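You operate a simulated robot arm through the tools that you are given. There is no shell and no other tool.

The job below is to be done with a simulated robot arm. You get a single attempt, and the scene is never put back.

## Task
Put shaft 4's gear in the red WORN tray, fit the one marked 0/35, run the drive.
Fine: gear 20/17 overhangs it: park that on the free peg and put it back on shaft 3; one gear off at a time, straight from seat to seat; turn the orange gear knob till the counter lights; other gears stay.

It is judged by the outcome, as a careful person would: the job done as asked, and still so three seconds after it is handed in. It fails if anything else is knocked over, pushed out of place, dropped, spilled or broken.

## Robot
A 7-joint arm with a two-finger parallel gripper, fixed in place. Base frame: the origin is at the foot of the arm, x ahead of it, y to its left, z up; the work surface is at about z = 0.812. Readings come in m, rad, newtons and seconds.
With the tool pointing down near the work surface it reaches from about 0.3 to 0.72 m from the base axis. Its first joint turns from -2.897 to 2.897 rad. Payload 3.43 kg.
The tool frame sits at the grasp point between the pads (the TCP): z along the fingers, y along the line on which they close. The tips reach 0.03 m beyond it. The gripper opens to 0.094 m. The fingers are 0.028 m wide and 0.01 m thick; the gripper's body (0.05 by 0.096 m) begins 0.055 m behind the TCP.
Orientation is that of the tool frame in the base frame, as [roll, pitch, yaw] about the fixed x, y, z axes, in that order (R = Rz(yaw) Ry(pitch) Rx(roll)). With the fingers straight down and closing along the base's y, the tool's x points along the base's -x, its y along +y and its z along -z.

## Interface
- The arm moves only by the tool jog_arm. Its argument "deltas" is a list of rows, each a list of 7 numbers: the shift along the tool's x, y, z in units of 50 mm (1.0 is 50 mm), then the turn, a rotation vector about the tool's x, y, z in units of 6 degrees (1.0 is 6 degrees), then the finger opening in m, from 0 to 0.094. In form: [[dx, dy, dz, ax, ay, az, grip], ...]. A call has 1 to 20 rows; each row shifts and turns the commanded pose from where the row before left it, along the tool's axes as they then stand. A call with a number of a shift or a turn outside -1 to 1 is refused whole. A row lasts 0.2 s, in which the tool goes at most 0.05 m and 0.15 rad; a call with a longer step from one row to the next is refused whole, and so is a gripper value outside its range. A pose out of reach is approached as far as the arm can. The call stops where the force on the tool passes 40 N (or 10 N more than at its start, if that is more) or the arm is blocked; 0.2 s more then pass. Each finger travels about 0.108 m/s and halts on what it meets, pressing with about 32 N; the grip force reading is that of the motor and also rises with nothing between the fingers. The clock runs only during rows and for 0.2 s after the last one: add rows that do not move to give the fingers time. It gives the time, the measured TCP pose, the force on the tool (base axes), the opening and the grip force at its end, in the units of the frame above (readings bear some noise), with the torque about the TCP (base axes, N m) and any sound that the robot's microphone picked up.
- Cameras (640 x 400 px; columns grow to the right, rows downward): "scene" is fixed at [0.3994, -0.5002, 1.4071]; the picture's right is [0.93, -0.37, 0.00], its down [-0.31, -0.78, -0.55] and it looks along [0.20, 0.51, -0.84] (base axes); focal length 214 px, centre (320, 200). "wrist" rides on the gripper at [0.076, 0.014, -0.103] in the tool frame; the picture's right is [-0.18, 0.98, 0.00], its down [-0.75, -0.14, -0.64] and it looks along [-0.63, -0.12, 0.77] (tool axes); focal length 243 px, centre (320, 200). There is no depth. A picture from a camera that has moved, and an enlarged one, comes with that camera's place and axes in the base frame and with its lens.
- camera(camera): a new picture of that camera. No time passes.
- move_column(by): slides the trunk up (or, below 0, down) by that many m; the arm rides with it, the base frame stays. It gives what a move gives, with no picture.
- zoom(camera, box): a new picture of the part [left, top, right, bottom] of that camera's present view, enlarged. No time passes.
- finish_job(): hands the job in; it is judged then, once.

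Places have to be worked out from the pictures, the camera data and where the tool is seen. Open the gripper and draw the arm clear of the work before you hand the job in, unless the task says otherwise.

The tools are called after "Emit:" as a command line: name --pt "numbers of a row" for each row, then --argument value for the rest, lists and objects as JSON in quotes. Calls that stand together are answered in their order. jog_arm: Moves the arm, as the interface text tells. Its arguments: {"type":"object","properties":{"deltas":{"type":"array"}},"required":["deltas"]} The other tools are called the same way: move_column (by) slides the trunk up or down; camera (camera) takes a picture; zoom (camera, box) takes an enlarged picture of a part of a camera's view; finish_job () hands the job in.

At the start:

```text
t: 0.0
tcp_pos: [0.4371, 0.1115, 1.1574]
ee_rot: [3.14, 0.0, 3.141]
force: [-0.5, 0.1, 0.0]
ft_torque: [0.02, 0.0, -0.02]
width: 0.0941
finger_force: 0.1
trunk travel left (down, up): [-0.15, 0.44]
```

scene: 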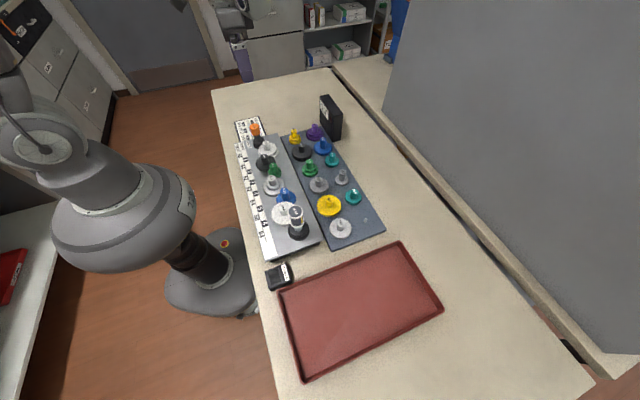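
wrist: 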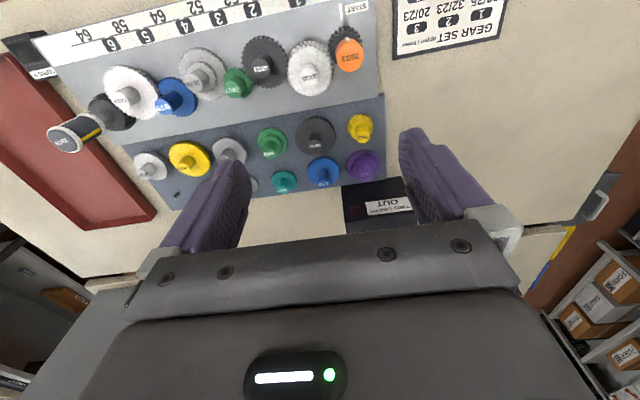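

I'll start by looking closely at the gear board and the racks in both cameras to read the markings.

Emit:
zoom --camera "scene" --box '[225, 90, 395, 196]'

Emit:
zoom --camera "scene" --box '[225, 160, 395, 266]'

Emit:
zoom --camera "wrist" --box '[20, 0, 240, 138]'

Emit:
zoom --camera "wrist" --box '[180, 0, 400, 138]'

Emit:
zoom --camera "wrist" --box '[120, 90, 400, 265]'

Emit:
zoom --camera "wrist" --box '[380, 0, 520, 88]'

```text
3.76 times, centred on (310, 143) of scene
camera zoom: at [0.3994, -0.5002, 1.4071], right [0.93, -0.37, 0.0], down [-0.31, -0.78, -0.55], along [0.2, 0.51, -0.84], focal length 807 px, centre (358, 415)
```

zoom: 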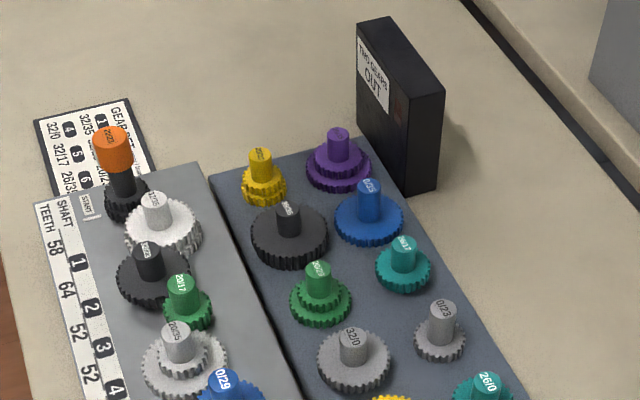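

```text
3.76 times, centred on (310, 213) of scene
camera zoom: at [0.3994, -0.5002, 1.4071], right [0.93, -0.37, 0.0], down [-0.31, -0.78, -0.55], along [0.2, 0.51, -0.84], focal length 807 px, centre (358, 151)
```

zoom: 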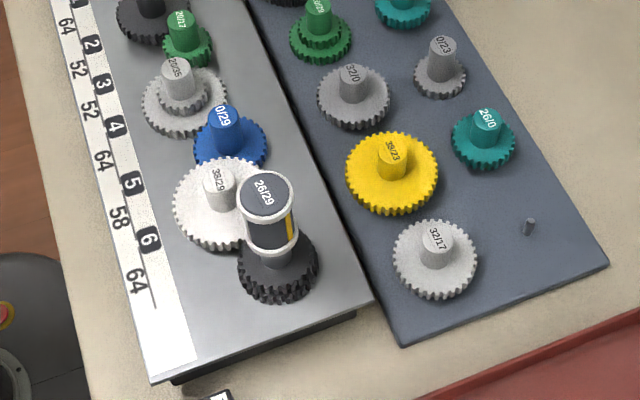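

```text
2.90 times, centred on (130, 69) of wrist
camera zoom: at [0.3608, 0.1244, 1.2586], right [0.18, 0.98, 0.0], down [0.75, -0.14, 0.64], along [0.63, -0.12, -0.77], focal length 703 px, centre (871, 580)
```

zoom: 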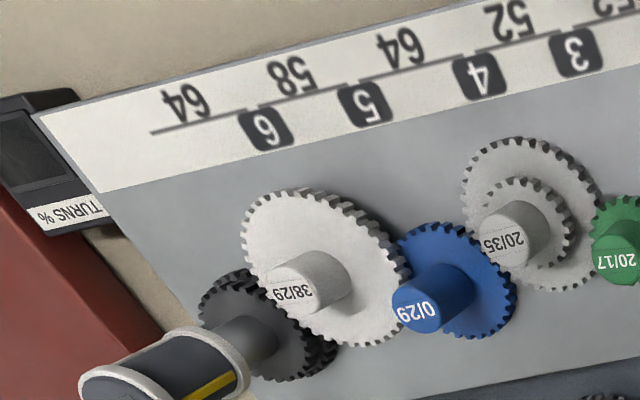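

```text
2.90 times, centred on (290, 69) of wrist
camera zoom: at [0.3608, 0.1244, 1.2586], right [0.18, 0.98, 0.0], down [0.75, -0.14, 0.64], along [0.63, -0.12, -0.77], focal length 703 px, centre (407, 580)
```

zoom: 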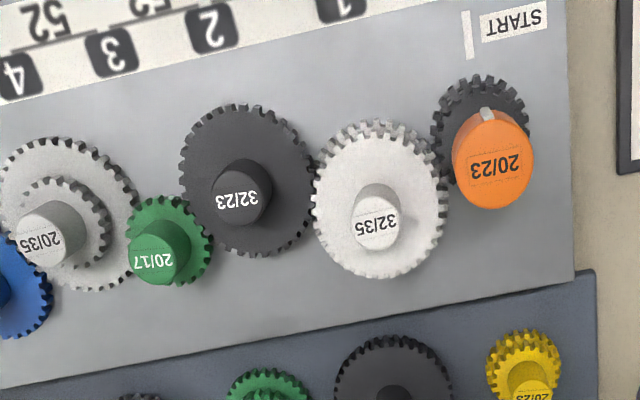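

```text
2.29 times, centred on (260, 178) of wrist
camera zoom: at [0.3608, 0.1244, 1.2586], right [0.18, 0.98, 0.0], down [0.75, -0.14, 0.64], along [0.63, -0.12, -0.77], focal length 555 px, centre (457, 251)
```

zoom: 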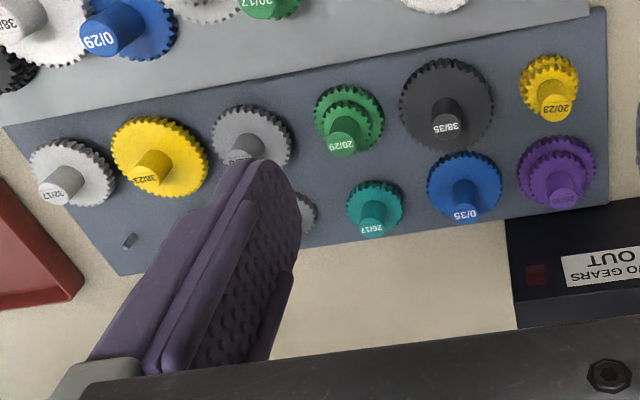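

```text
4.55 times, centred on (450, 44) of wrist
camera zoom: at [0.3608, 0.1244, 1.2586], right [0.18, 0.98, 0.0], down [0.75, -0.14, 0.64], along [0.63, -0.12, -0.77], focal length 1103 px, centre (-271, 909)
```

zoom: 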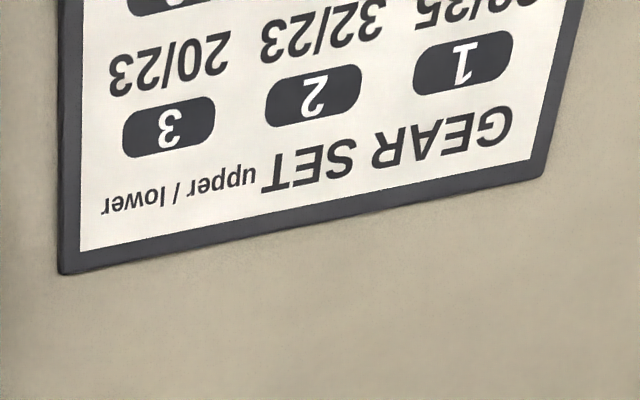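

The drive runs START, 1 to 6, then the output. Shaft 3 carries green 20/17 and shaft 4 carries grey 20/35. Next I'll zoom in tighter to confirm the labels, the free peg, the counter and the black box.

Emit:
zoom --camera "scene" --box '[300, 120, 348, 150]'

Emit:
zoom --camera "scene" --box '[228, 112, 276, 142]'

Emit:
zoom --camera "scene" --box '[255, 250, 319, 290]'

Emit:
zoom --camera "scene" --box '[310, 90, 358, 120]'

Emit:
zoom --camera "scene" --box '[250, 150, 314, 190]'

Emit:
zoom --camera "scene" --box '[330, 185, 394, 225]'

Emit:
zoom --camera "scene" --box '[260, 230, 460, 385]'

```text
13.33 times, centred on (324, 135) of scene
camera zoom: at [0.3994, -0.5002, 1.4071], right [0.93, -0.37, 0.0], down [-0.31, -0.78, -0.55], along [0.2, 0.51, -0.84], focal length 2860 px, centre (267, 1067)
```

zoom: 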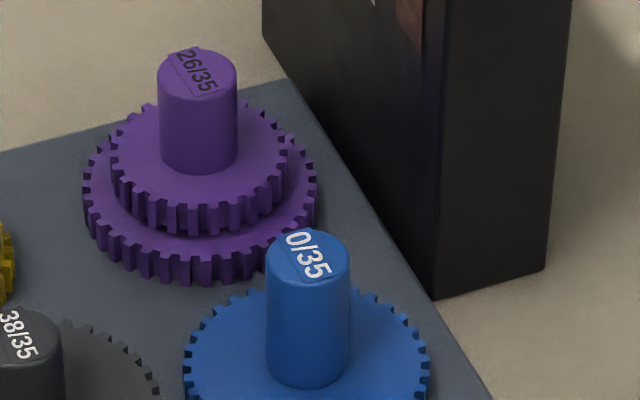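

```text
13.33 times, centred on (252, 127) of scene
camera zoom: at [0.3994, -0.5002, 1.4071], right [0.93, -0.37, 0.0], down [-0.31, -0.78, -0.55], along [0.2, 0.51, -0.84], focal length 2860 px, centre (1227, 1173)
```

zoom: 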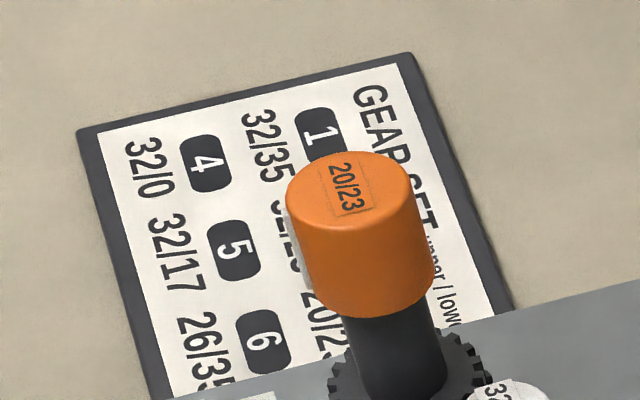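

```text
10.00 times, centred on (287, 270) of scene
camera zoom: at [0.3994, -0.5002, 1.4071], right [0.93, -0.37, 0.0], down [-0.31, -0.78, -0.55], along [0.2, 0.51, -0.84], focal length 2145 px, centre (650, -500)
```

zoom: 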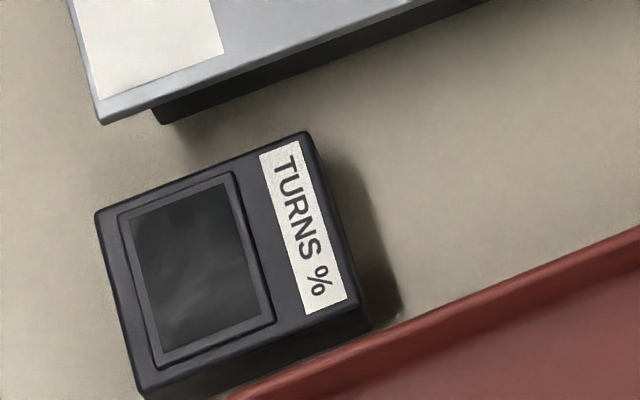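

```text
13.33 times, centred on (334, 105) of scene
camera zoom: at [0.3994, -0.5002, 1.4071], right [0.93, -0.37, 0.0], down [-0.31, -0.78, -0.55], along [0.2, 0.51, -0.84], focal length 2860 px, centre (133, 1467)
```

zoom: 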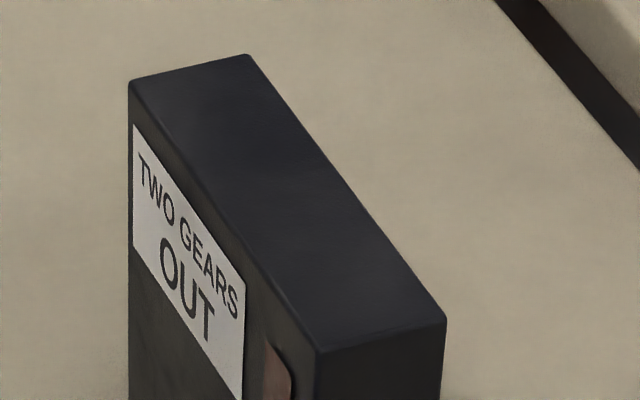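

```text
10.00 times, centred on (282, 170) of scene
camera zoom: at [0.3994, -0.5002, 1.4071], right [0.93, -0.37, 0.0], down [-0.31, -0.78, -0.55], along [0.2, 0.51, -0.84], focal length 2145 px, centre (700, 500)
```

zoom: 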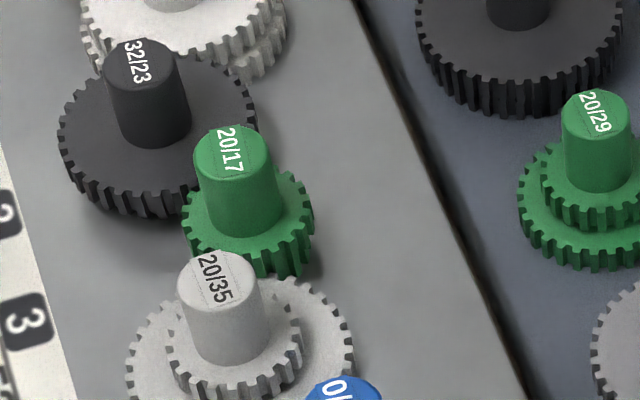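

```text
10.00 times, centred on (362, 205) of scene
camera zoom: at [0.3994, -0.5002, 1.4071], right [0.93, -0.37, 0.0], down [-0.31, -0.78, -0.55], along [0.2, 0.51, -0.84], focal length 2145 px, centre (-100, 150)
```

zoom: 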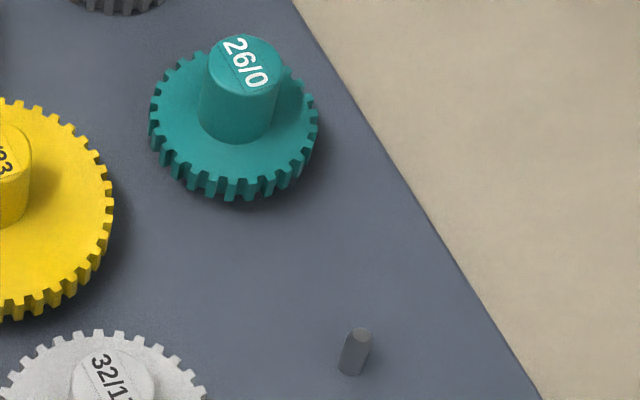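

```text
2.58 times, centred on (360, 308) of scene
camera zoom: at [0.3994, -0.5002, 1.4071], right [0.93, -0.37, 0.0], down [-0.31, -0.78, -0.55], along [0.2, 0.51, -0.84], focal length 554 px, centre (217, -77)
```

zoom: 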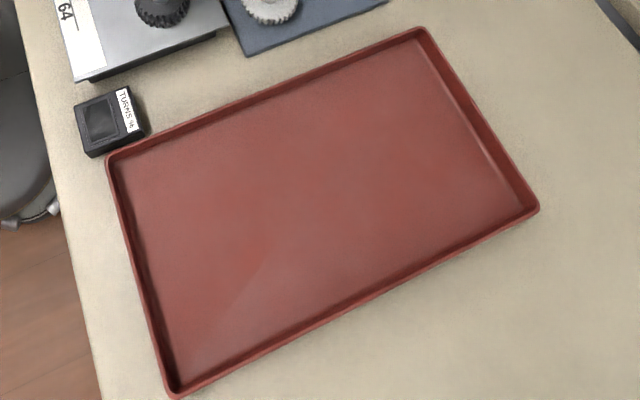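

Labels are confirmed. Shaft 4 carries 20/35, the blue rack gear is 0/35, and the only free peg is at scene (365,205). The green 20/17 cap is at about (0.436, -0.013, 0.90). I'll turn the gripper -90° so the fingers close across the shaft line, and move over shaft 3 at a safe height.

Emit:
jog_arm --pt "0 0 0 0 0 -1 0.08" --pt "0 0 0 0 0 -1 0.08" --pt "0 0 0 0 0 -1 0.08" --pt "0 0 0 0 0 -1 0.08" --pt "0 0 0 0 0 -1 0.08" --pt "0 0 0 0 0 -1 0.08" --pt "0 0 0 0 0 -1 0.08" --pt "0 0 0 0 0 -1 0.08" --pt "0 0 0 0 0 -1 0.08" --pt "0 0 0 0 0 -1 0.08" --pt "0 0 0 0 0 -1 0.08" --pt "0 0 0 0 0 -1 0.08" --pt "0 0 0 0 0 -1 0.08" --pt "0 0 0 0 0 -1 0.08" --pt "0 0 0 0 0 -1 0.08" --pt "0.6225 0 0.5 0 0 0 0.08" --pt "0.6225 0 0.5 0 0 0 0.08" --pt "0.6225 0 0.5 0 0 0 0.08" --pt "0.6225 0 0.5 0 0 0 0.08"

Emit:
camera --camera "wrist"

Emit:
camera --camera "scene"

```text
t: 4.0
tcp_pos: [0.4384, -0.0126, 1.0554]
ee_rot: [3.141, -0.002, -1.571]
force: [0.9, 0.0, 0.3]
ft_torque: [0.02, 0.0, -0.01]
width: 0.0801
finger_force: 0.0
trunk travel left (down, up): [-0.15, 0.44]
```

```text
taken
camera wrist: at [0.424, -0.0902, 1.1578], right [-0.98, 0.18, 0.0], down [0.14, 0.75, 0.64], along [0.12, 0.63, -0.77], focal length 243 px, centre (320, 200)
```

wrist: 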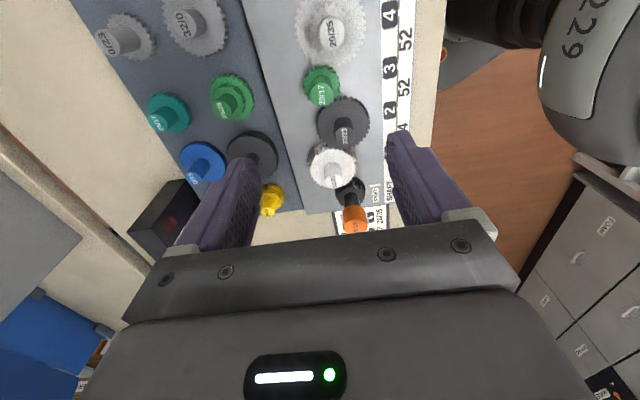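

```text
taken
```

scene: 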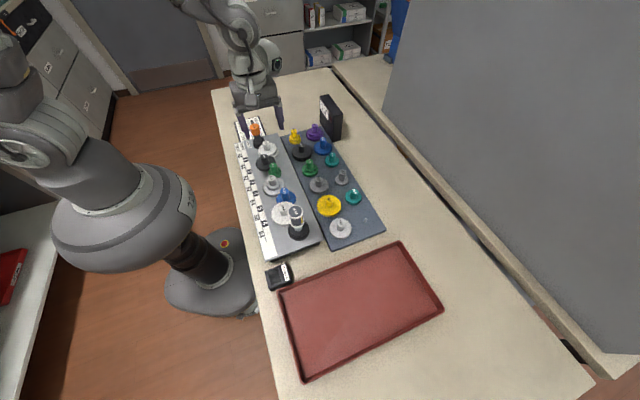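

The gripper is now turned and sits over shaft 3. I'll zoom on the wrist view to locate the cap centres.

Emit:
zoom --camera "wrist" --box '[240, 0, 400, 100]'

Emit:
zoom --camera "wrist" --box '[240, 60, 400, 160]'

Emit:
zoom --camera "wrist" --box '[280, 140, 440, 240]'

Emit:
zoom --camera "wrist" --box '[100, 100, 260, 200]'

```text
4.00 times, centred on (320, 50) of wrist
camera zoom: at [0.424, -0.0902, 1.1578], right [-0.98, 0.18, 0.0], down [0.14, 0.75, 0.64], along [0.12, 0.63, -0.77], focal length 970 px, centre (320, 800)
```

zoom: 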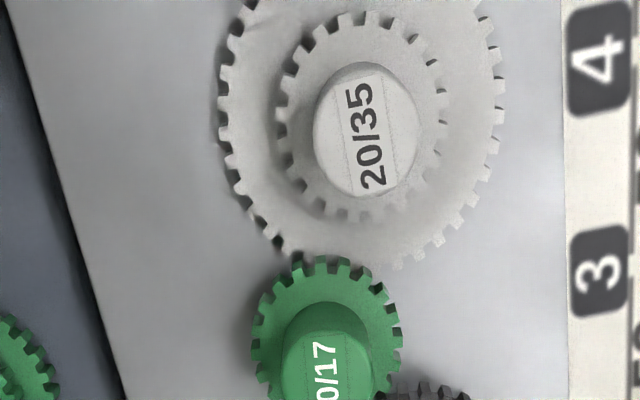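

```text
4.00 times, centred on (320, 110) of wrist
camera zoom: at [0.424, -0.0902, 1.1578], right [-0.98, 0.18, 0.0], down [0.14, 0.75, 0.64], along [0.12, 0.63, -0.77], focal length 970 px, centre (320, 560)
```

zoom: 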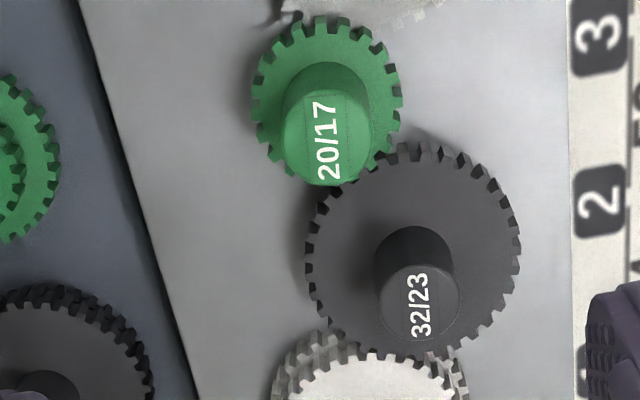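

```text
4.00 times, centred on (360, 190) of wrist
camera zoom: at [0.424, -0.0902, 1.1578], right [-0.98, 0.18, 0.0], down [0.14, 0.75, 0.64], along [0.12, 0.63, -0.77], focal length 970 px, centre (160, 240)
```

zoom: 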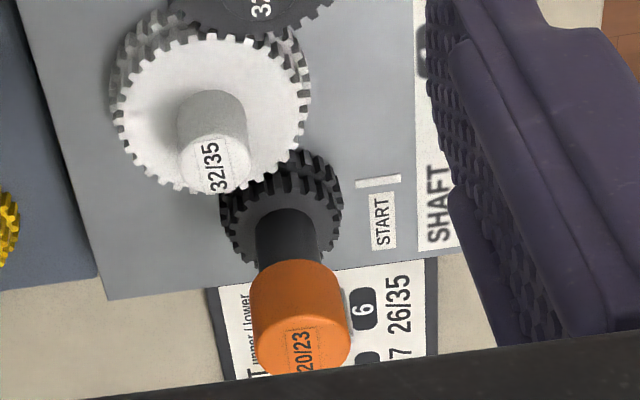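

```text
4.00 times, centred on (180, 150) of wrist
camera zoom: at [0.424, -0.0902, 1.1578], right [-0.98, 0.18, 0.0], down [0.14, 0.75, 0.64], along [0.12, 0.63, -0.77], focal length 970 px, centre (880, 400)
```

zoom: 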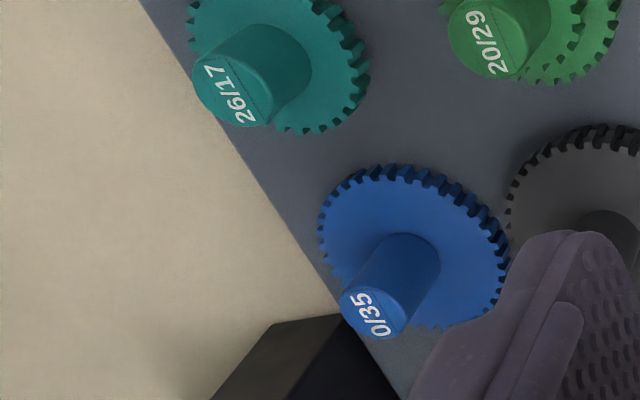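

Triangulation puts the shaft 3 cap at about (0.436, -0.014, 0.90) and shaft 4 at about (0.419, -0.064, 0.90), which fits a 2 mm gear module. I'll come down to z≈0.96, still above the caps, for a closer look and a few readings.

Emit:
jog_arm --pt "0 0 0.475 0 0 0 0.06" --pt "0 0 0.475 0 0 0 0.06" --pt "0 0 0.475 0 0 0 0.06" --pt "0 0 0.475 0 0 0 0.06" --pt "0 0 0 0 0 0 0.06" --pt "0 0 0 0 0 0 0.06"

Emit:
camera --camera "wrist"

Emit:
zoom --camera "wrist" --box '[240, 90, 400, 190]'

Emit:
zoom --camera "scene" --box '[225, 100, 385, 200]'

```text
t: 5.4
tcp_pos: [0.4369, -0.0136, 0.9607]
ee_rot: [3.141, -0.001, -1.57]
force: [-1.0, 0.1, 0.6]
ft_torque: [0.02, 0.03, 0.0]
width: 0.0604
finger_force: 0.1
trunk travel left (down, up): [-0.15, 0.44]
```

```text
taken
camera wrist: at [0.4225, -0.09, 1.0638], right [-0.98, 0.18, 0.0], down [0.14, 0.75, 0.64], along [0.12, 0.63, -0.77], focal length 243 px, centre (320, 200)
```

wrist: 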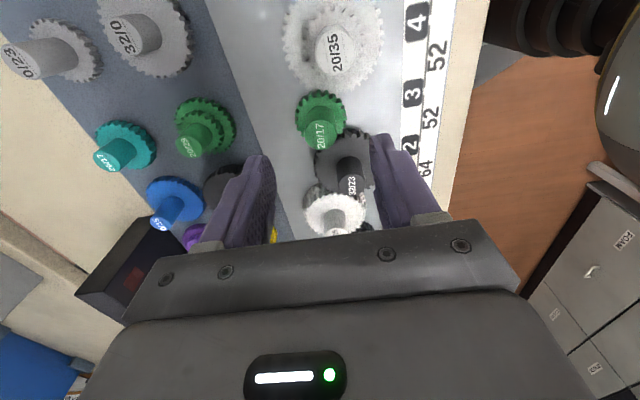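

```text
4.00 times, centred on (320, 140) of wrist
camera zoom: at [0.4225, -0.09, 1.0638], right [-0.98, 0.18, 0.0], down [0.14, 0.75, 0.64], along [0.12, 0.63, -0.77], focal length 970 px, centre (320, 440)
```

zoom: 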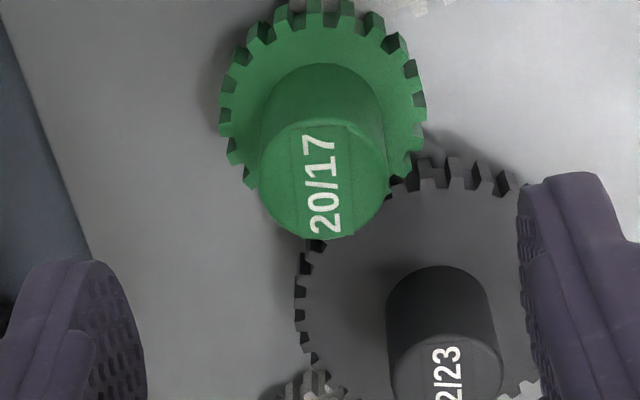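

```text
4.00 times, centred on (305, 150) of scene
camera zoom: at [0.3994, -0.5002, 1.4071], right [0.93, -0.37, 0.0], down [-0.31, -0.78, -0.55], along [0.2, 0.51, -0.84], focal length 858 px, centre (380, 400)
```

zoom: 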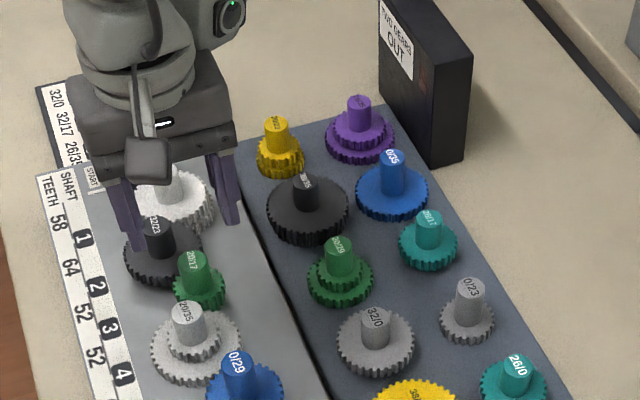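

The shaft 3 cap is at about (0.436, -0.0135, 0.897), with the top of the upper gear near z≈0.863. I'll nudge 1 mm toward -x and descend with the fingers straddling the hub to TCP z≈0.901.

Emit:
jog_arm --pt "0 0.02 0.3 0 0 0 0.05" --pt "0 0 0.3 0 0 0 0.05" --pt "0 0 0.3 0 0 0 0.05" --pt "0 0 0.29 0 0 0 0.05" --pt "0 0 0 0 0 0 0.05" --pt "0 0 0 0 0 0 0.05"

Emit:
camera --camera "wrist"

Emit:
zoom --camera "wrist" --box '[240, 130, 400, 230]'

Emit:
zoom --camera "scene" --box '[235, 130, 315, 180]'

```text
t: 6.8
tcp_pos: [0.4357, -0.0134, 0.9015]
ee_rot: [-3.141, 0.0, -1.571]
force: [0.1, -0.7, 0.7]
ft_torque: [-0.03, 0.02, 0.0]
width: 0.0499
finger_force: 0.0
trunk travel left (down, up): [-0.15, 0.44]
```

```text
taken
camera wrist: at [0.4225, -0.0904, 1.0049], right [-0.98, 0.18, 0.0], down [0.14, 0.75, 0.64], along [0.12, 0.63, -0.77], focal length 243 px, centre (320, 200)
```

wrist: 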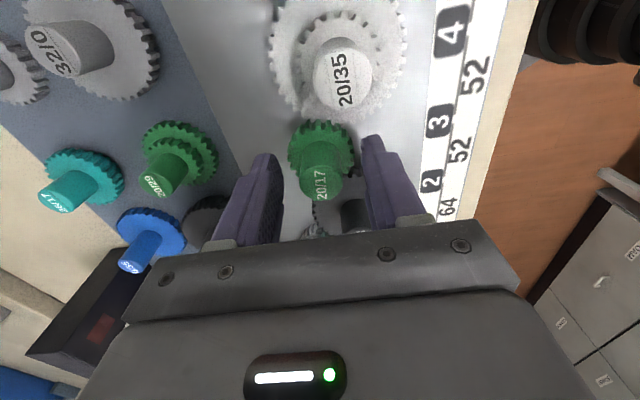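

```text
4.00 times, centred on (320, 180) of wrist
camera zoom: at [0.4225, -0.0904, 1.0049], right [-0.98, 0.18, 0.0], down [0.14, 0.75, 0.64], along [0.12, 0.63, -0.77], focal length 970 px, centre (320, 280)
```

zoom: 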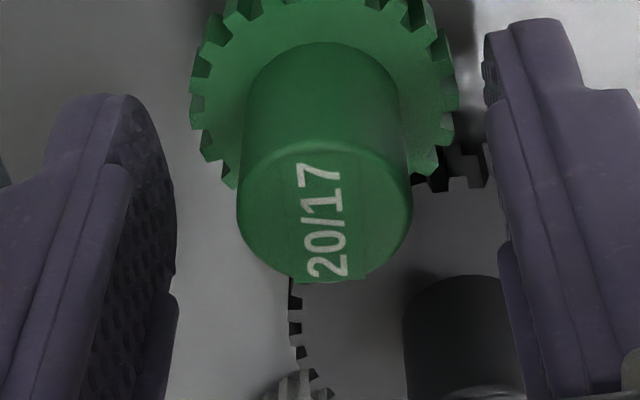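

```text
8.00 times, centred on (275, 155) of scene
camera zoom: at [0.3994, -0.5002, 1.4071], right [0.93, -0.37, 0.0], down [-0.31, -0.78, -0.55], along [0.2, 0.51, -0.84], focal length 1716 px, centre (680, 560)
```

zoom: 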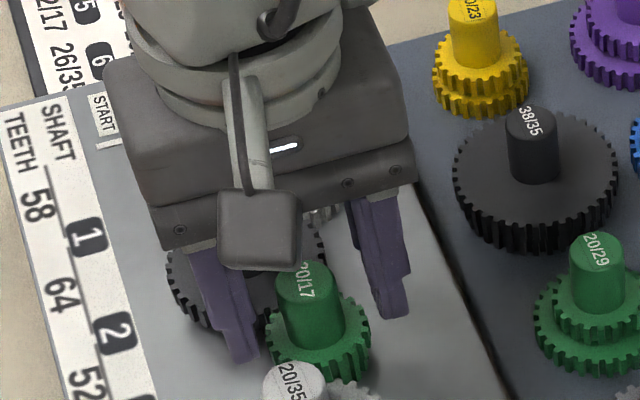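

The hub is centred between the fingers and the cap sits at about the TCP. I'll close on the hub.

Emit:
jog_arm --pt "0 0 0 0 0 0 0.0" --pt "0 0 0 0 0 0 0.0" --pt "0 0 0 0 0 0 0.0" --pt "0 0 0 0 0 0 0.0"

Emit:
zoom --camera "wrist" --box '[240, 130, 400, 230]'

```text
t: 7.8
tcp_pos: [0.4372, -0.0133, 0.9028]
ee_rot: [3.141, 0.001, -1.571]
force: [-0.1, -0.1, -0.5]
ft_torque: [0.02, 0.02, 0.0]
width: 0.0226
finger_force: 32.5
trunk travel left (down, up): [-0.15, 0.44]
```

```text
4.00 times, centred on (320, 180) of wrist
camera zoom: at [0.4225, -0.0904, 1.005], right [-0.98, 0.18, 0.0], down [0.14, 0.75, 0.64], along [0.12, 0.63, -0.77], focal length 970 px, centre (320, 280)
```

zoom: 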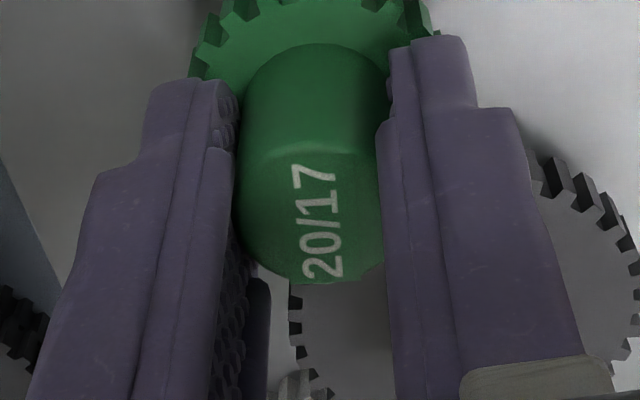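

The hub is gripped at 22.6 mm wide with no side load. I'll lift straight up, slowly at first, to TCP z≈1.02.

Emit:
jog_arm --pt "0 0 -0.1 0 0 0 0.0" --pt "0 0 -0.2 0 0 0 0.0" --pt "0 0 -0.3 0 0 0 0.0" --pt "0 0 -0.4 0 0 0 0.0" --pt "0 0 -0.5 0 0 0 0.0" --pt "0 0 -0.5 0 0 0 0.0" --pt "0 0 -0.4 0 0 0 0.0" --pt "0 0 0 0 0 0 0.0"

Emit:
camera --camera "wrist"

Emit:
zoom --camera "scene" --box '[225, 100, 385, 200]'

```text
t: 9.6
tcp_pos: [0.4338, -0.0133, 1.0234]
ee_rot: [3.141, -0.002, -1.572]
force: [0.6, 0.1, -0.1]
ft_torque: [-0.03, 0.0, 0.0]
width: 0.0224
finger_force: 31.9
trunk travel left (down, up): [-0.15, 0.44]
```

```text
taken
camera wrist: at [0.421, -0.0909, 1.1253], right [-0.98, 0.18, 0.0], down [0.14, 0.75, 0.64], along [0.12, 0.63, -0.77], focal length 243 px, centre (320, 200)
```

wrist: 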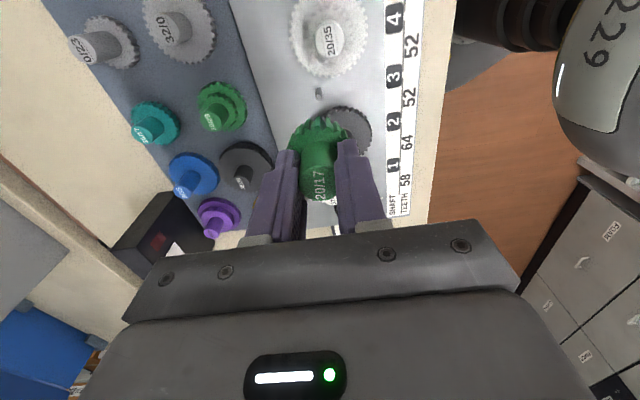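

```text
4.00 times, centred on (305, 150) of scene
camera zoom: at [0.3994, -0.5002, 1.4071], right [0.93, -0.37, 0.0], down [-0.31, -0.78, -0.55], along [0.2, 0.51, -0.84], focal length 858 px, centre (380, 400)
```

zoom: 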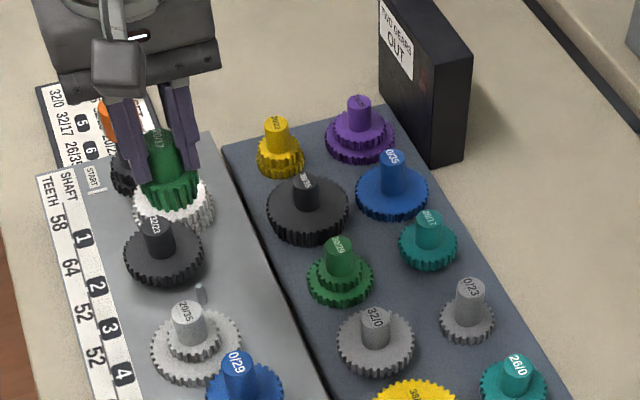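

The gear came off cleanly and shaft 3's pin is bare. I'll zoom on that pin, whose position is known from the grip, to calibrate the camera before locating the free peg.

Emit:
zoom --camera "wrist" --box '[280, 70, 360, 120]'

Emit:
zoom --camera "scene" --box '[255, 150, 303, 180]'

Emit:
zoom --camera "wrist" --box '[260, 100, 380, 175]'

```text
8.00 times, centred on (320, 95) of wrist
camera zoom: at [0.421, -0.0909, 1.1253], right [-0.98, 0.18, 0.0], down [0.14, 0.75, 0.64], along [0.12, 0.63, -0.77], focal length 1941 px, centre (320, 1040)
```

zoom: 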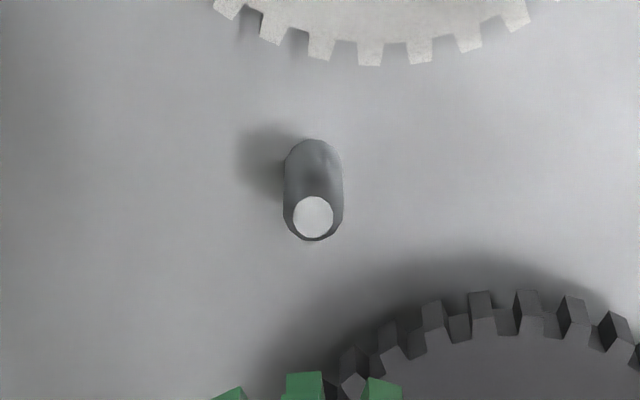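

```text
13.33 times, centred on (279, 165) of scene
camera zoom: at [0.3994, -0.5002, 1.4071], right [0.93, -0.37, 0.0], down [-0.31, -0.78, -0.55], along [0.2, 0.51, -0.84], focal length 2860 px, centre (867, 667)
```

zoom: 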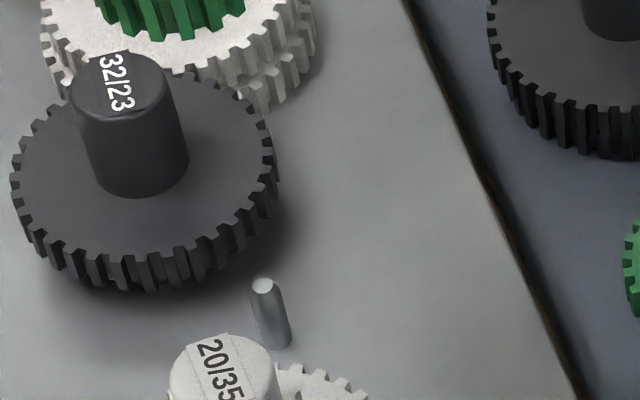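

```text
5.33 times, centred on (320, 138) of wrist
camera zoom: at [0.421, -0.0909, 1.1253], right [-0.98, 0.18, 0.0], down [0.14, 0.75, 0.64], along [0.12, 0.63, -0.77], focal length 1294 px, centre (320, 533)
```

zoom: 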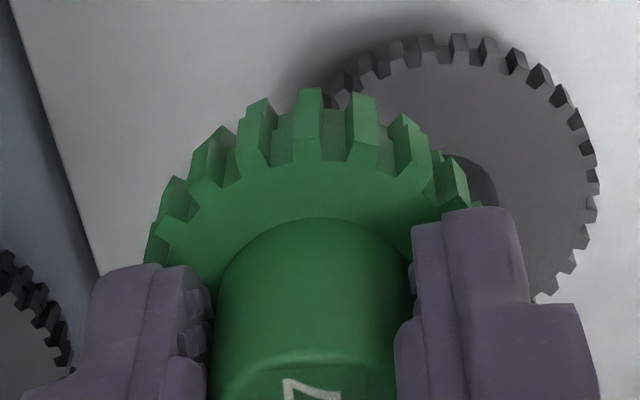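

Calibration: shaft 3's pin top is at z≈0.87, the deck at z≈0.848, and the wrist camera agrees with the grip position to within 1 mm. Now I'll carry the gear at this height over the rack to above the free peg, around (0.647, -0.262).

Emit:
jog_arm --pt "0.3 -0.26 0 0 0 0 0.0" --pt "0.58 -0.5 0 0 0 0 0.0" --pt "0.68 -0.58 0 0 0 0 0.0" --pt "0.68 -0.58 0 0 0 0 0.0" --pt "0.68 -0.58 0 0 0 0 0.0" --pt "0.68 -0.58 0 0 0 0 0.0" --pt "0.68 -0.58 0 0 0 0 0.0" --pt "0.5 -0.42 0 0 0 0 0.0" --pt "0.18 -0.14 0 0 0 0 0.0" --pt "0 0 0 0 0 0 0.0" --pt "0 0 0 0 0 0 0.0"

Emit:
camera --camera "wrist"

Emit:
zoom --camera "wrist" --box '[240, 40, 400, 140]'

Emit:
camera --camera "scene"

```text
t: 12.0
tcp_pos: [0.6471, -0.2602, 1.0188]
ee_rot: [-3.141, 0.001, -1.571]
force: [-0.4, 0.7, -0.3]
ft_torque: [-0.02, -0.03, 0.0]
width: 0.0229
finger_force: 32.2
trunk travel left (down, up): [-0.15, 0.44]
```

```text
taken
camera wrist: at [0.633, -0.3381, 1.1223], right [-0.98, 0.18, 0.0], down [0.14, 0.75, 0.64], along [0.12, 0.63, -0.77], focal length 243 px, centre (320, 200)
```

wrist: 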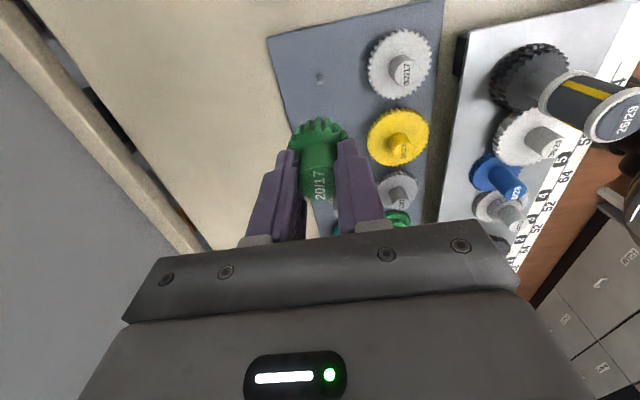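

```text
4.00 times, centred on (320, 90) of wrist
camera zoom: at [0.633, -0.3381, 1.1223], right [-0.98, 0.18, 0.0], down [0.14, 0.75, 0.64], along [0.12, 0.63, -0.77], focal length 970 px, centre (320, 640)
```

zoom: 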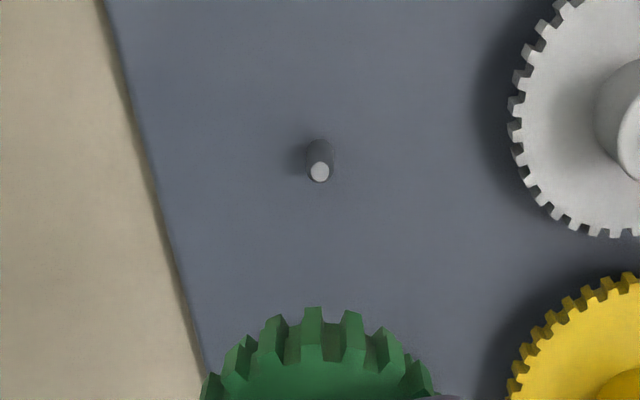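

```text
taken
```

scene: 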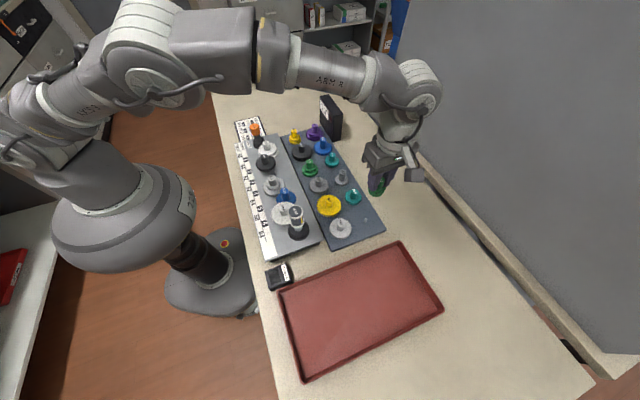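

The free peg's top is visible at about (0.646, -0.267). To pin down its height and y, I'll take a second view after shifting +60 mm in y and 50 mm down, with the gear still well above the rack caps.

Emit:
jog_arm --pt "-0.4 0 0 0 0 0 0.0" --pt "-0.4 0 0.3 0 0 0 0.0" --pt "-0.4 0 0.4 0 0 0 0.0" --pt "0 0 0.3 0 0 0 0.0" --pt "0 0 0 0 0 0 0.0" --pt "0 0 0 0 0 0 0.0"

Emit:
zoom --camera "wrist" --box '[240, 0, 400, 100]'

Emit:
camera --camera "wrist"

```text
t: 13.4
tcp_pos: [0.6462, -0.2011, 0.9702]
ee_rot: [-3.142, -0.001, -1.57]
force: [-0.5, -0.4, -0.1]
ft_torque: [0.0, 0.0, 0.06]
width: 0.0224
finger_force: 31.7
trunk travel left (down, up): [-0.15, 0.44]
```

```text
4.00 times, centred on (320, 50) of wrist
camera zoom: at [0.6329, -0.2781, 1.0726], right [-0.98, 0.18, 0.0], down [0.14, 0.75, 0.64], along [0.12, 0.63, -0.77], focal length 970 px, centre (320, 800)
```

zoom: 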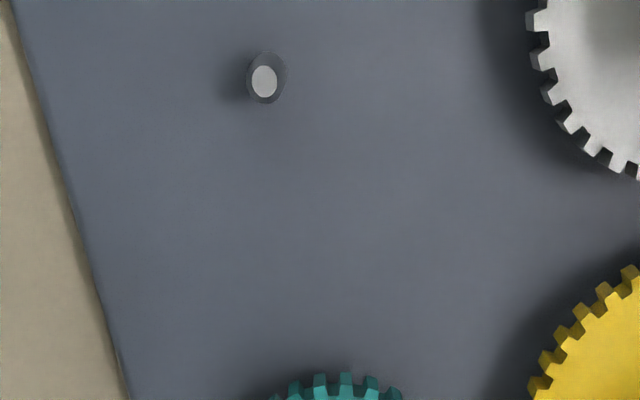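

```text
taken
camera wrist: at [0.6329, -0.2781, 1.0726], right [-0.98, 0.18, 0.0], down [0.14, 0.75, 0.64], along [0.12, 0.63, -0.77], focal length 243 px, centre (320, 200)
```

wrist: 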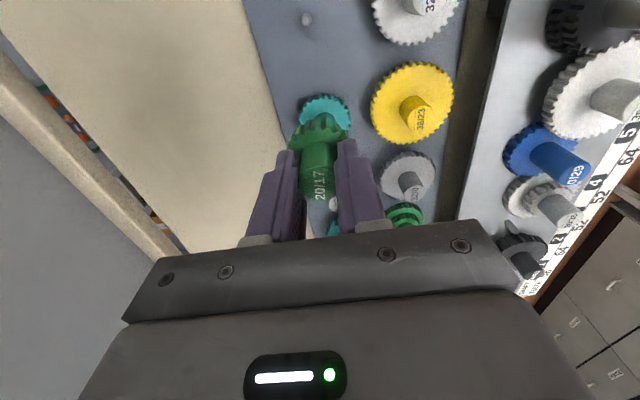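

Two-ray triangulation puts the peg top at (0.6464, -0.2659, 0.833). I'll move over it and come down until the gear bottom is about 12 mm above the peg, then check the alignment.

Emit:
jog_arm --pt "0.42 0 0 0 0 0 0.0" --pt "0.43 0 0 0 0 0 0.0" --pt "0.42 0 0 0 0 0 0.0" --pt "0 0 0.4 0 0 0 0.0" --pt "0 0 0.5 0 0 0 0.0" --pt "0 0 0.45 0 0 0 0.0" --pt "0 0 0 0 0 0 0.0" --pt "0 0 0 0 0 0 0.0"

Emit:
camera --camera "wrist"

Emit:
zoom --camera "scene" --box '[325, 170, 405, 220]'

```text
t: 15.2
tcp_pos: [0.6462, -0.265, 0.9034]
ee_rot: [-3.141, 0.001, -1.571]
force: [0.6, -0.3, 0.7]
ft_torque: [-0.01, 0.04, -0.02]
width: 0.0224
finger_force: 32.3
trunk travel left (down, up): [-0.15, 0.44]
```

```text
taken
camera wrist: at [0.6324, -0.342, 1.0065], right [-0.98, 0.18, 0.0], down [0.14, 0.75, 0.64], along [0.12, 0.63, -0.77], focal length 243 px, centre (320, 200)
```

wrist: 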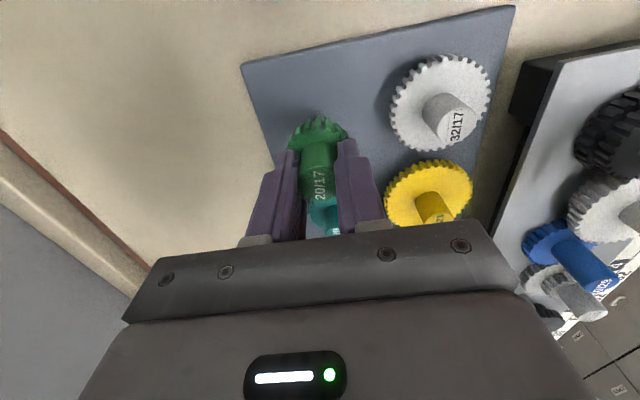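

```text
8.00 times, centred on (365, 195) of scene
camera zoom: at [0.3994, -0.5002, 1.4071], right [0.93, -0.37, 0.0], down [-0.31, -0.78, -0.55], along [0.2, 0.51, -0.84], focal length 1716 px, centre (-40, 240)
```

zoom: 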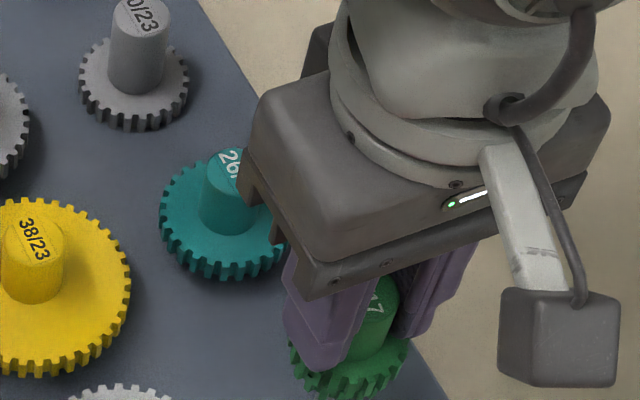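

The camera pose reads (0.6324, -0.342), within about 0.7 mm of target. I'll trim that and lower about 20 mm, which should take the bore just over the peg tip, then check forces.

Emit:
jog_arm --pt "-0.008 -0.012 0.1 0 0 0 0.0" --pt "0 0 0.1 0 0 0 0.0" --pt "0 0 0.1 0 0 0 0.0" --pt "0 0 0.1 0 0 0 0.0" --pt "0 0 0 0 0 0 0.0"

Emit:
zoom --camera "wrist" --box '[240, 90, 400, 190]'

Emit:
zoom --camera "scene" --box '[345, 190, 393, 220]'

```text
t: 16.4
tcp_pos: [0.6458, -0.2633, 0.8834]
ee_rot: [3.141, 0.0, -1.571]
force: [-0.1, 0.0, -0.7]
ft_torque: [0.01, -0.01, 0.0]
width: 0.0226
finger_force: 32.0
trunk travel left (down, up): [-0.15, 0.44]
```

```text
4.00 times, centred on (320, 140) of wrist
camera zoom: at [0.6333, -0.3414, 0.9862], right [-0.98, 0.18, 0.0], down [0.14, 0.75, 0.64], along [0.12, 0.63, -0.77], focal length 970 px, centre (320, 440)
```

zoom: 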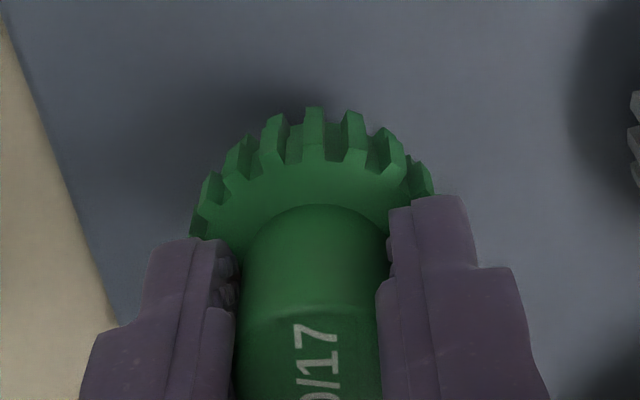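

```text
13.33 times, centred on (369, 205) of scene
camera zoom: at [0.3994, -0.5002, 1.4071], right [0.93, -0.37, 0.0], down [-0.31, -0.78, -0.55], along [0.2, 0.51, -0.84], focal length 2860 px, centre (-333, 133)
```

zoom: 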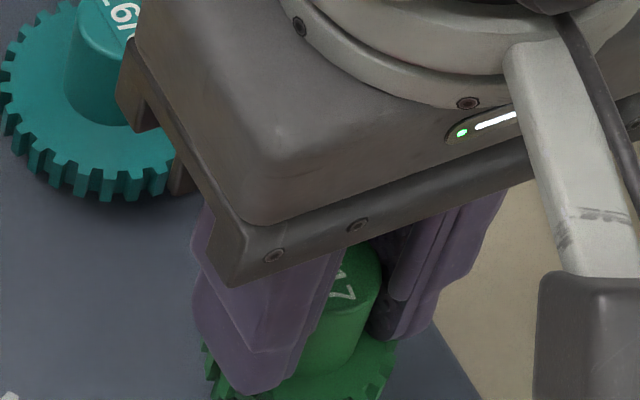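

There's no contact yet. I'll keep lowering in small steps and watch the force.

Emit:
jog_arm --pt "0 0 0.06 0 0 0 0.0" --pt "0 0 0.06 0 0 0 0.0" --pt "0 0 0 0 0 0 0.0"

Emit:
zoom --camera "wrist" --box '[240, 90, 400, 190]'

```text
t: 17.2
tcp_pos: [0.6482, -0.2649, 0.8776]
ee_rot: [3.141, 0.0, -1.572]
force: [-1.1, -1.0, 0.2]
ft_torque: [0.02, 0.06, 0.01]
width: 0.0227
finger_force: 32.6
trunk travel left (down, up): [-0.15, 0.44]
```

```text
4.00 times, centred on (320, 140) of wrist
camera zoom: at [0.6332, -0.3417, 0.9802], right [-0.98, 0.18, 0.0], down [0.14, 0.75, 0.64], along [0.12, 0.63, -0.77], focal length 970 px, centre (320, 440)
```

zoom: 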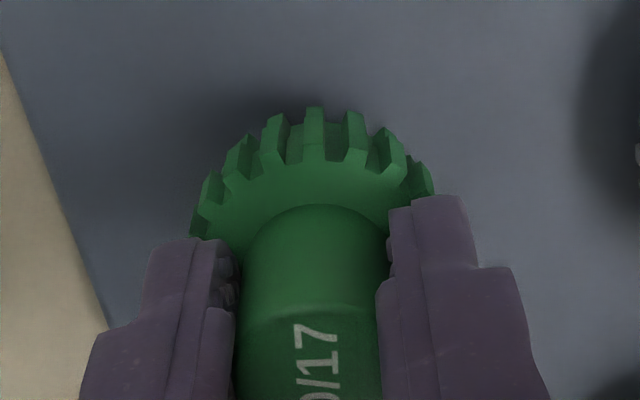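

Still free. I'll continue down.

Emit:
jog_arm --pt "0 0 0.06 0 0 0 0.0" --pt "0 0 0.06 0 0 0 0.0" --pt "0 0 0 0 0 0 0.0"

Emit:
zoom --camera "wrist" --box '[240, 90, 400, 190]'

```text
t: 18.0
tcp_pos: [0.6459, -0.2644, 0.8716]
ee_rot: [-3.141, 0.0, -1.57]
force: [-3.7, 0.9, 1.1]
ft_torque: [0.03, 0.16, -0.01]
width: 0.0226
finger_force: 32.2
trunk travel left (down, up): [-0.15, 0.44]
```

```text
4.00 times, centred on (320, 140) of wrist
camera zoom: at [0.633, -0.3419, 0.9738], right [-0.98, 0.18, 0.0], down [0.14, 0.75, 0.64], along [0.12, 0.63, -0.77], focal length 970 px, centre (320, 440)
```

zoom: 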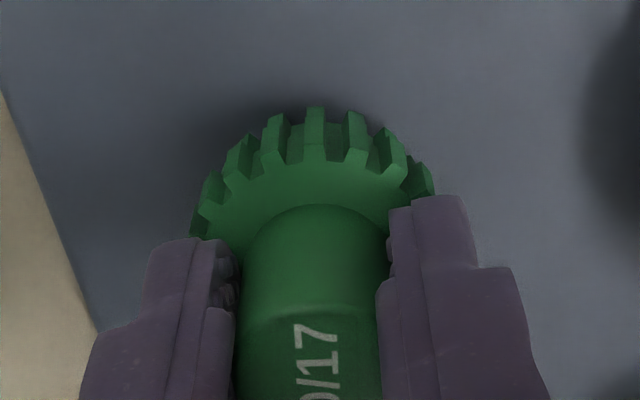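

A lateral force of -3.7 N in x shows the bore is over the peg and I'm about half a millimetre too far +x. I'll ease toward -x and continue down.

Emit:
jog_arm --pt "0 0.012 0 0 0 0 0.0" --pt "0 0 0.05 0 0 0 0.0" --pt "0 0 0 0 0 0 0.0"

Emit:
zoom --camera "wrist" --box '[240, 90, 400, 190]'

```text
t: 18.8
tcp_pos: [0.6461, -0.2643, 0.8685]
ee_rot: [-3.14, 0.0, -1.572]
force: [1.0, 0.2, 0.1]
ft_torque: [0.0, -0.02, 0.02]
width: 0.0226
finger_force: 32.2
trunk travel left (down, up): [-0.15, 0.44]
```

```text
4.00 times, centred on (320, 140) of wrist
camera zoom: at [0.6326, -0.3416, 0.9716], right [-0.98, 0.18, 0.0], down [0.14, 0.75, 0.64], along [0.12, 0.63, -0.77], focal length 970 px, centre (320, 440)
```

zoom: 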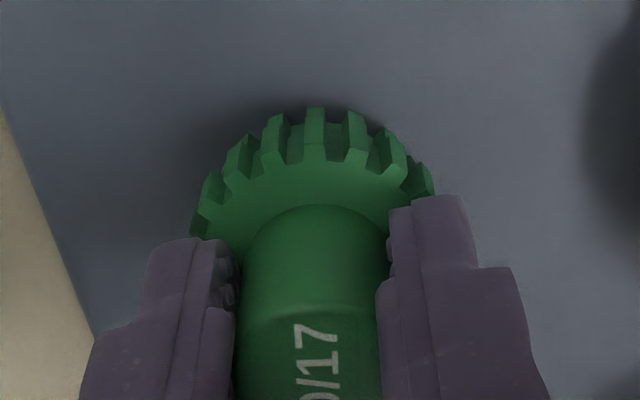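

The side force is gone. I'll continue down in small steps until the plate takes the load.

Emit:
jog_arm --pt "0 0 0.05 0 0 0 0.0" --pt "0 0 0.05 0 0 0 0.0" --pt "0 0 0 0 0 0 0.0"

Emit:
zoom --camera "wrist" --box '[240, 90, 400, 190]'

```text
t: 19.6
tcp_pos: [0.6469, -0.2652, 0.8652]
ee_rot: [3.141, 0.001, -1.571]
force: [-1.6, -0.1, 0.0]
ft_torque: [-0.08, 0.05, -0.01]
width: 0.0225
finger_force: 31.7
trunk travel left (down, up): [-0.15, 0.44]
```

```text
4.00 times, centred on (320, 140) of wrist
camera zoom: at [0.6328, -0.3417, 0.9671], right [-0.98, 0.18, 0.0], down [0.14, 0.75, 0.64], along [0.12, 0.63, -0.77], focal length 970 px, centre (320, 440)
```

zoom: 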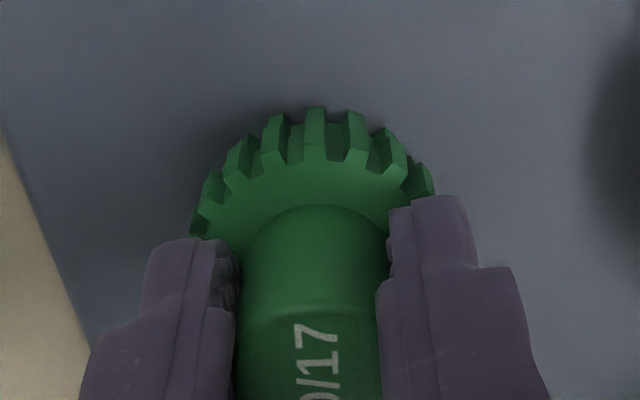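

Emit:
jog_arm --pt "0 0 0.04 0 0 0 0.0" --pt "0 0 0.04 0 0 0 0.0" --pt "0 0 0 0 0 0 0.0"

Emit:
zoom --camera "wrist" --box '[240, 90, 400, 190]'

```text
t: 20.4
tcp_pos: [0.6473, -0.2636, 0.8637]
ee_rot: [-3.137, -0.003, -1.57]
force: [1.0, -2.4, 28.8]
ft_torque: [-0.02, 0.08, 0.03]
width: 0.0225
finger_force: 31.6
trunk travel left (down, up): [-0.15, 0.44]
```

```text
4.00 times, centred on (320, 140) of wrist
camera zoom: at [0.632, -0.3413, 0.9667], right [-0.98, 0.18, -0.01], down [0.14, 0.76, 0.64], along [0.12, 0.63, -0.77], focal length 970 px, centre (320, 440)
```

zoom: 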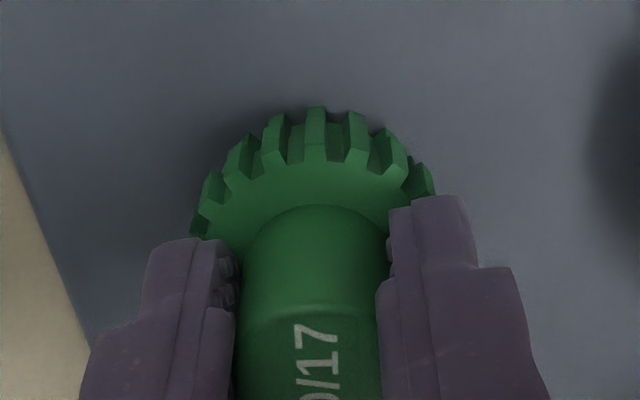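

A vertical load of 29 N at this height means the gear is sitting on the rack plate. I'll relieve the press, then open the fingers.

Emit:
jog_arm --pt "0 0 -0.05 0 0 0 0.0" --pt "0 0 -0.01 0 0 0 0.0" --pt "0 0 0 0 0 0 0.0"

```text
t: 21.2
tcp_pos: [0.6451, -0.2648, 0.8646]
ee_rot: [-3.14, 0.001, -1.57]
force: [6.2, -5.0, 20.2]
ft_torque: [-0.22, -0.19, 0.02]
width: 0.0226
finger_force: 31.9
trunk travel left (down, up): [-0.15, 0.44]
```

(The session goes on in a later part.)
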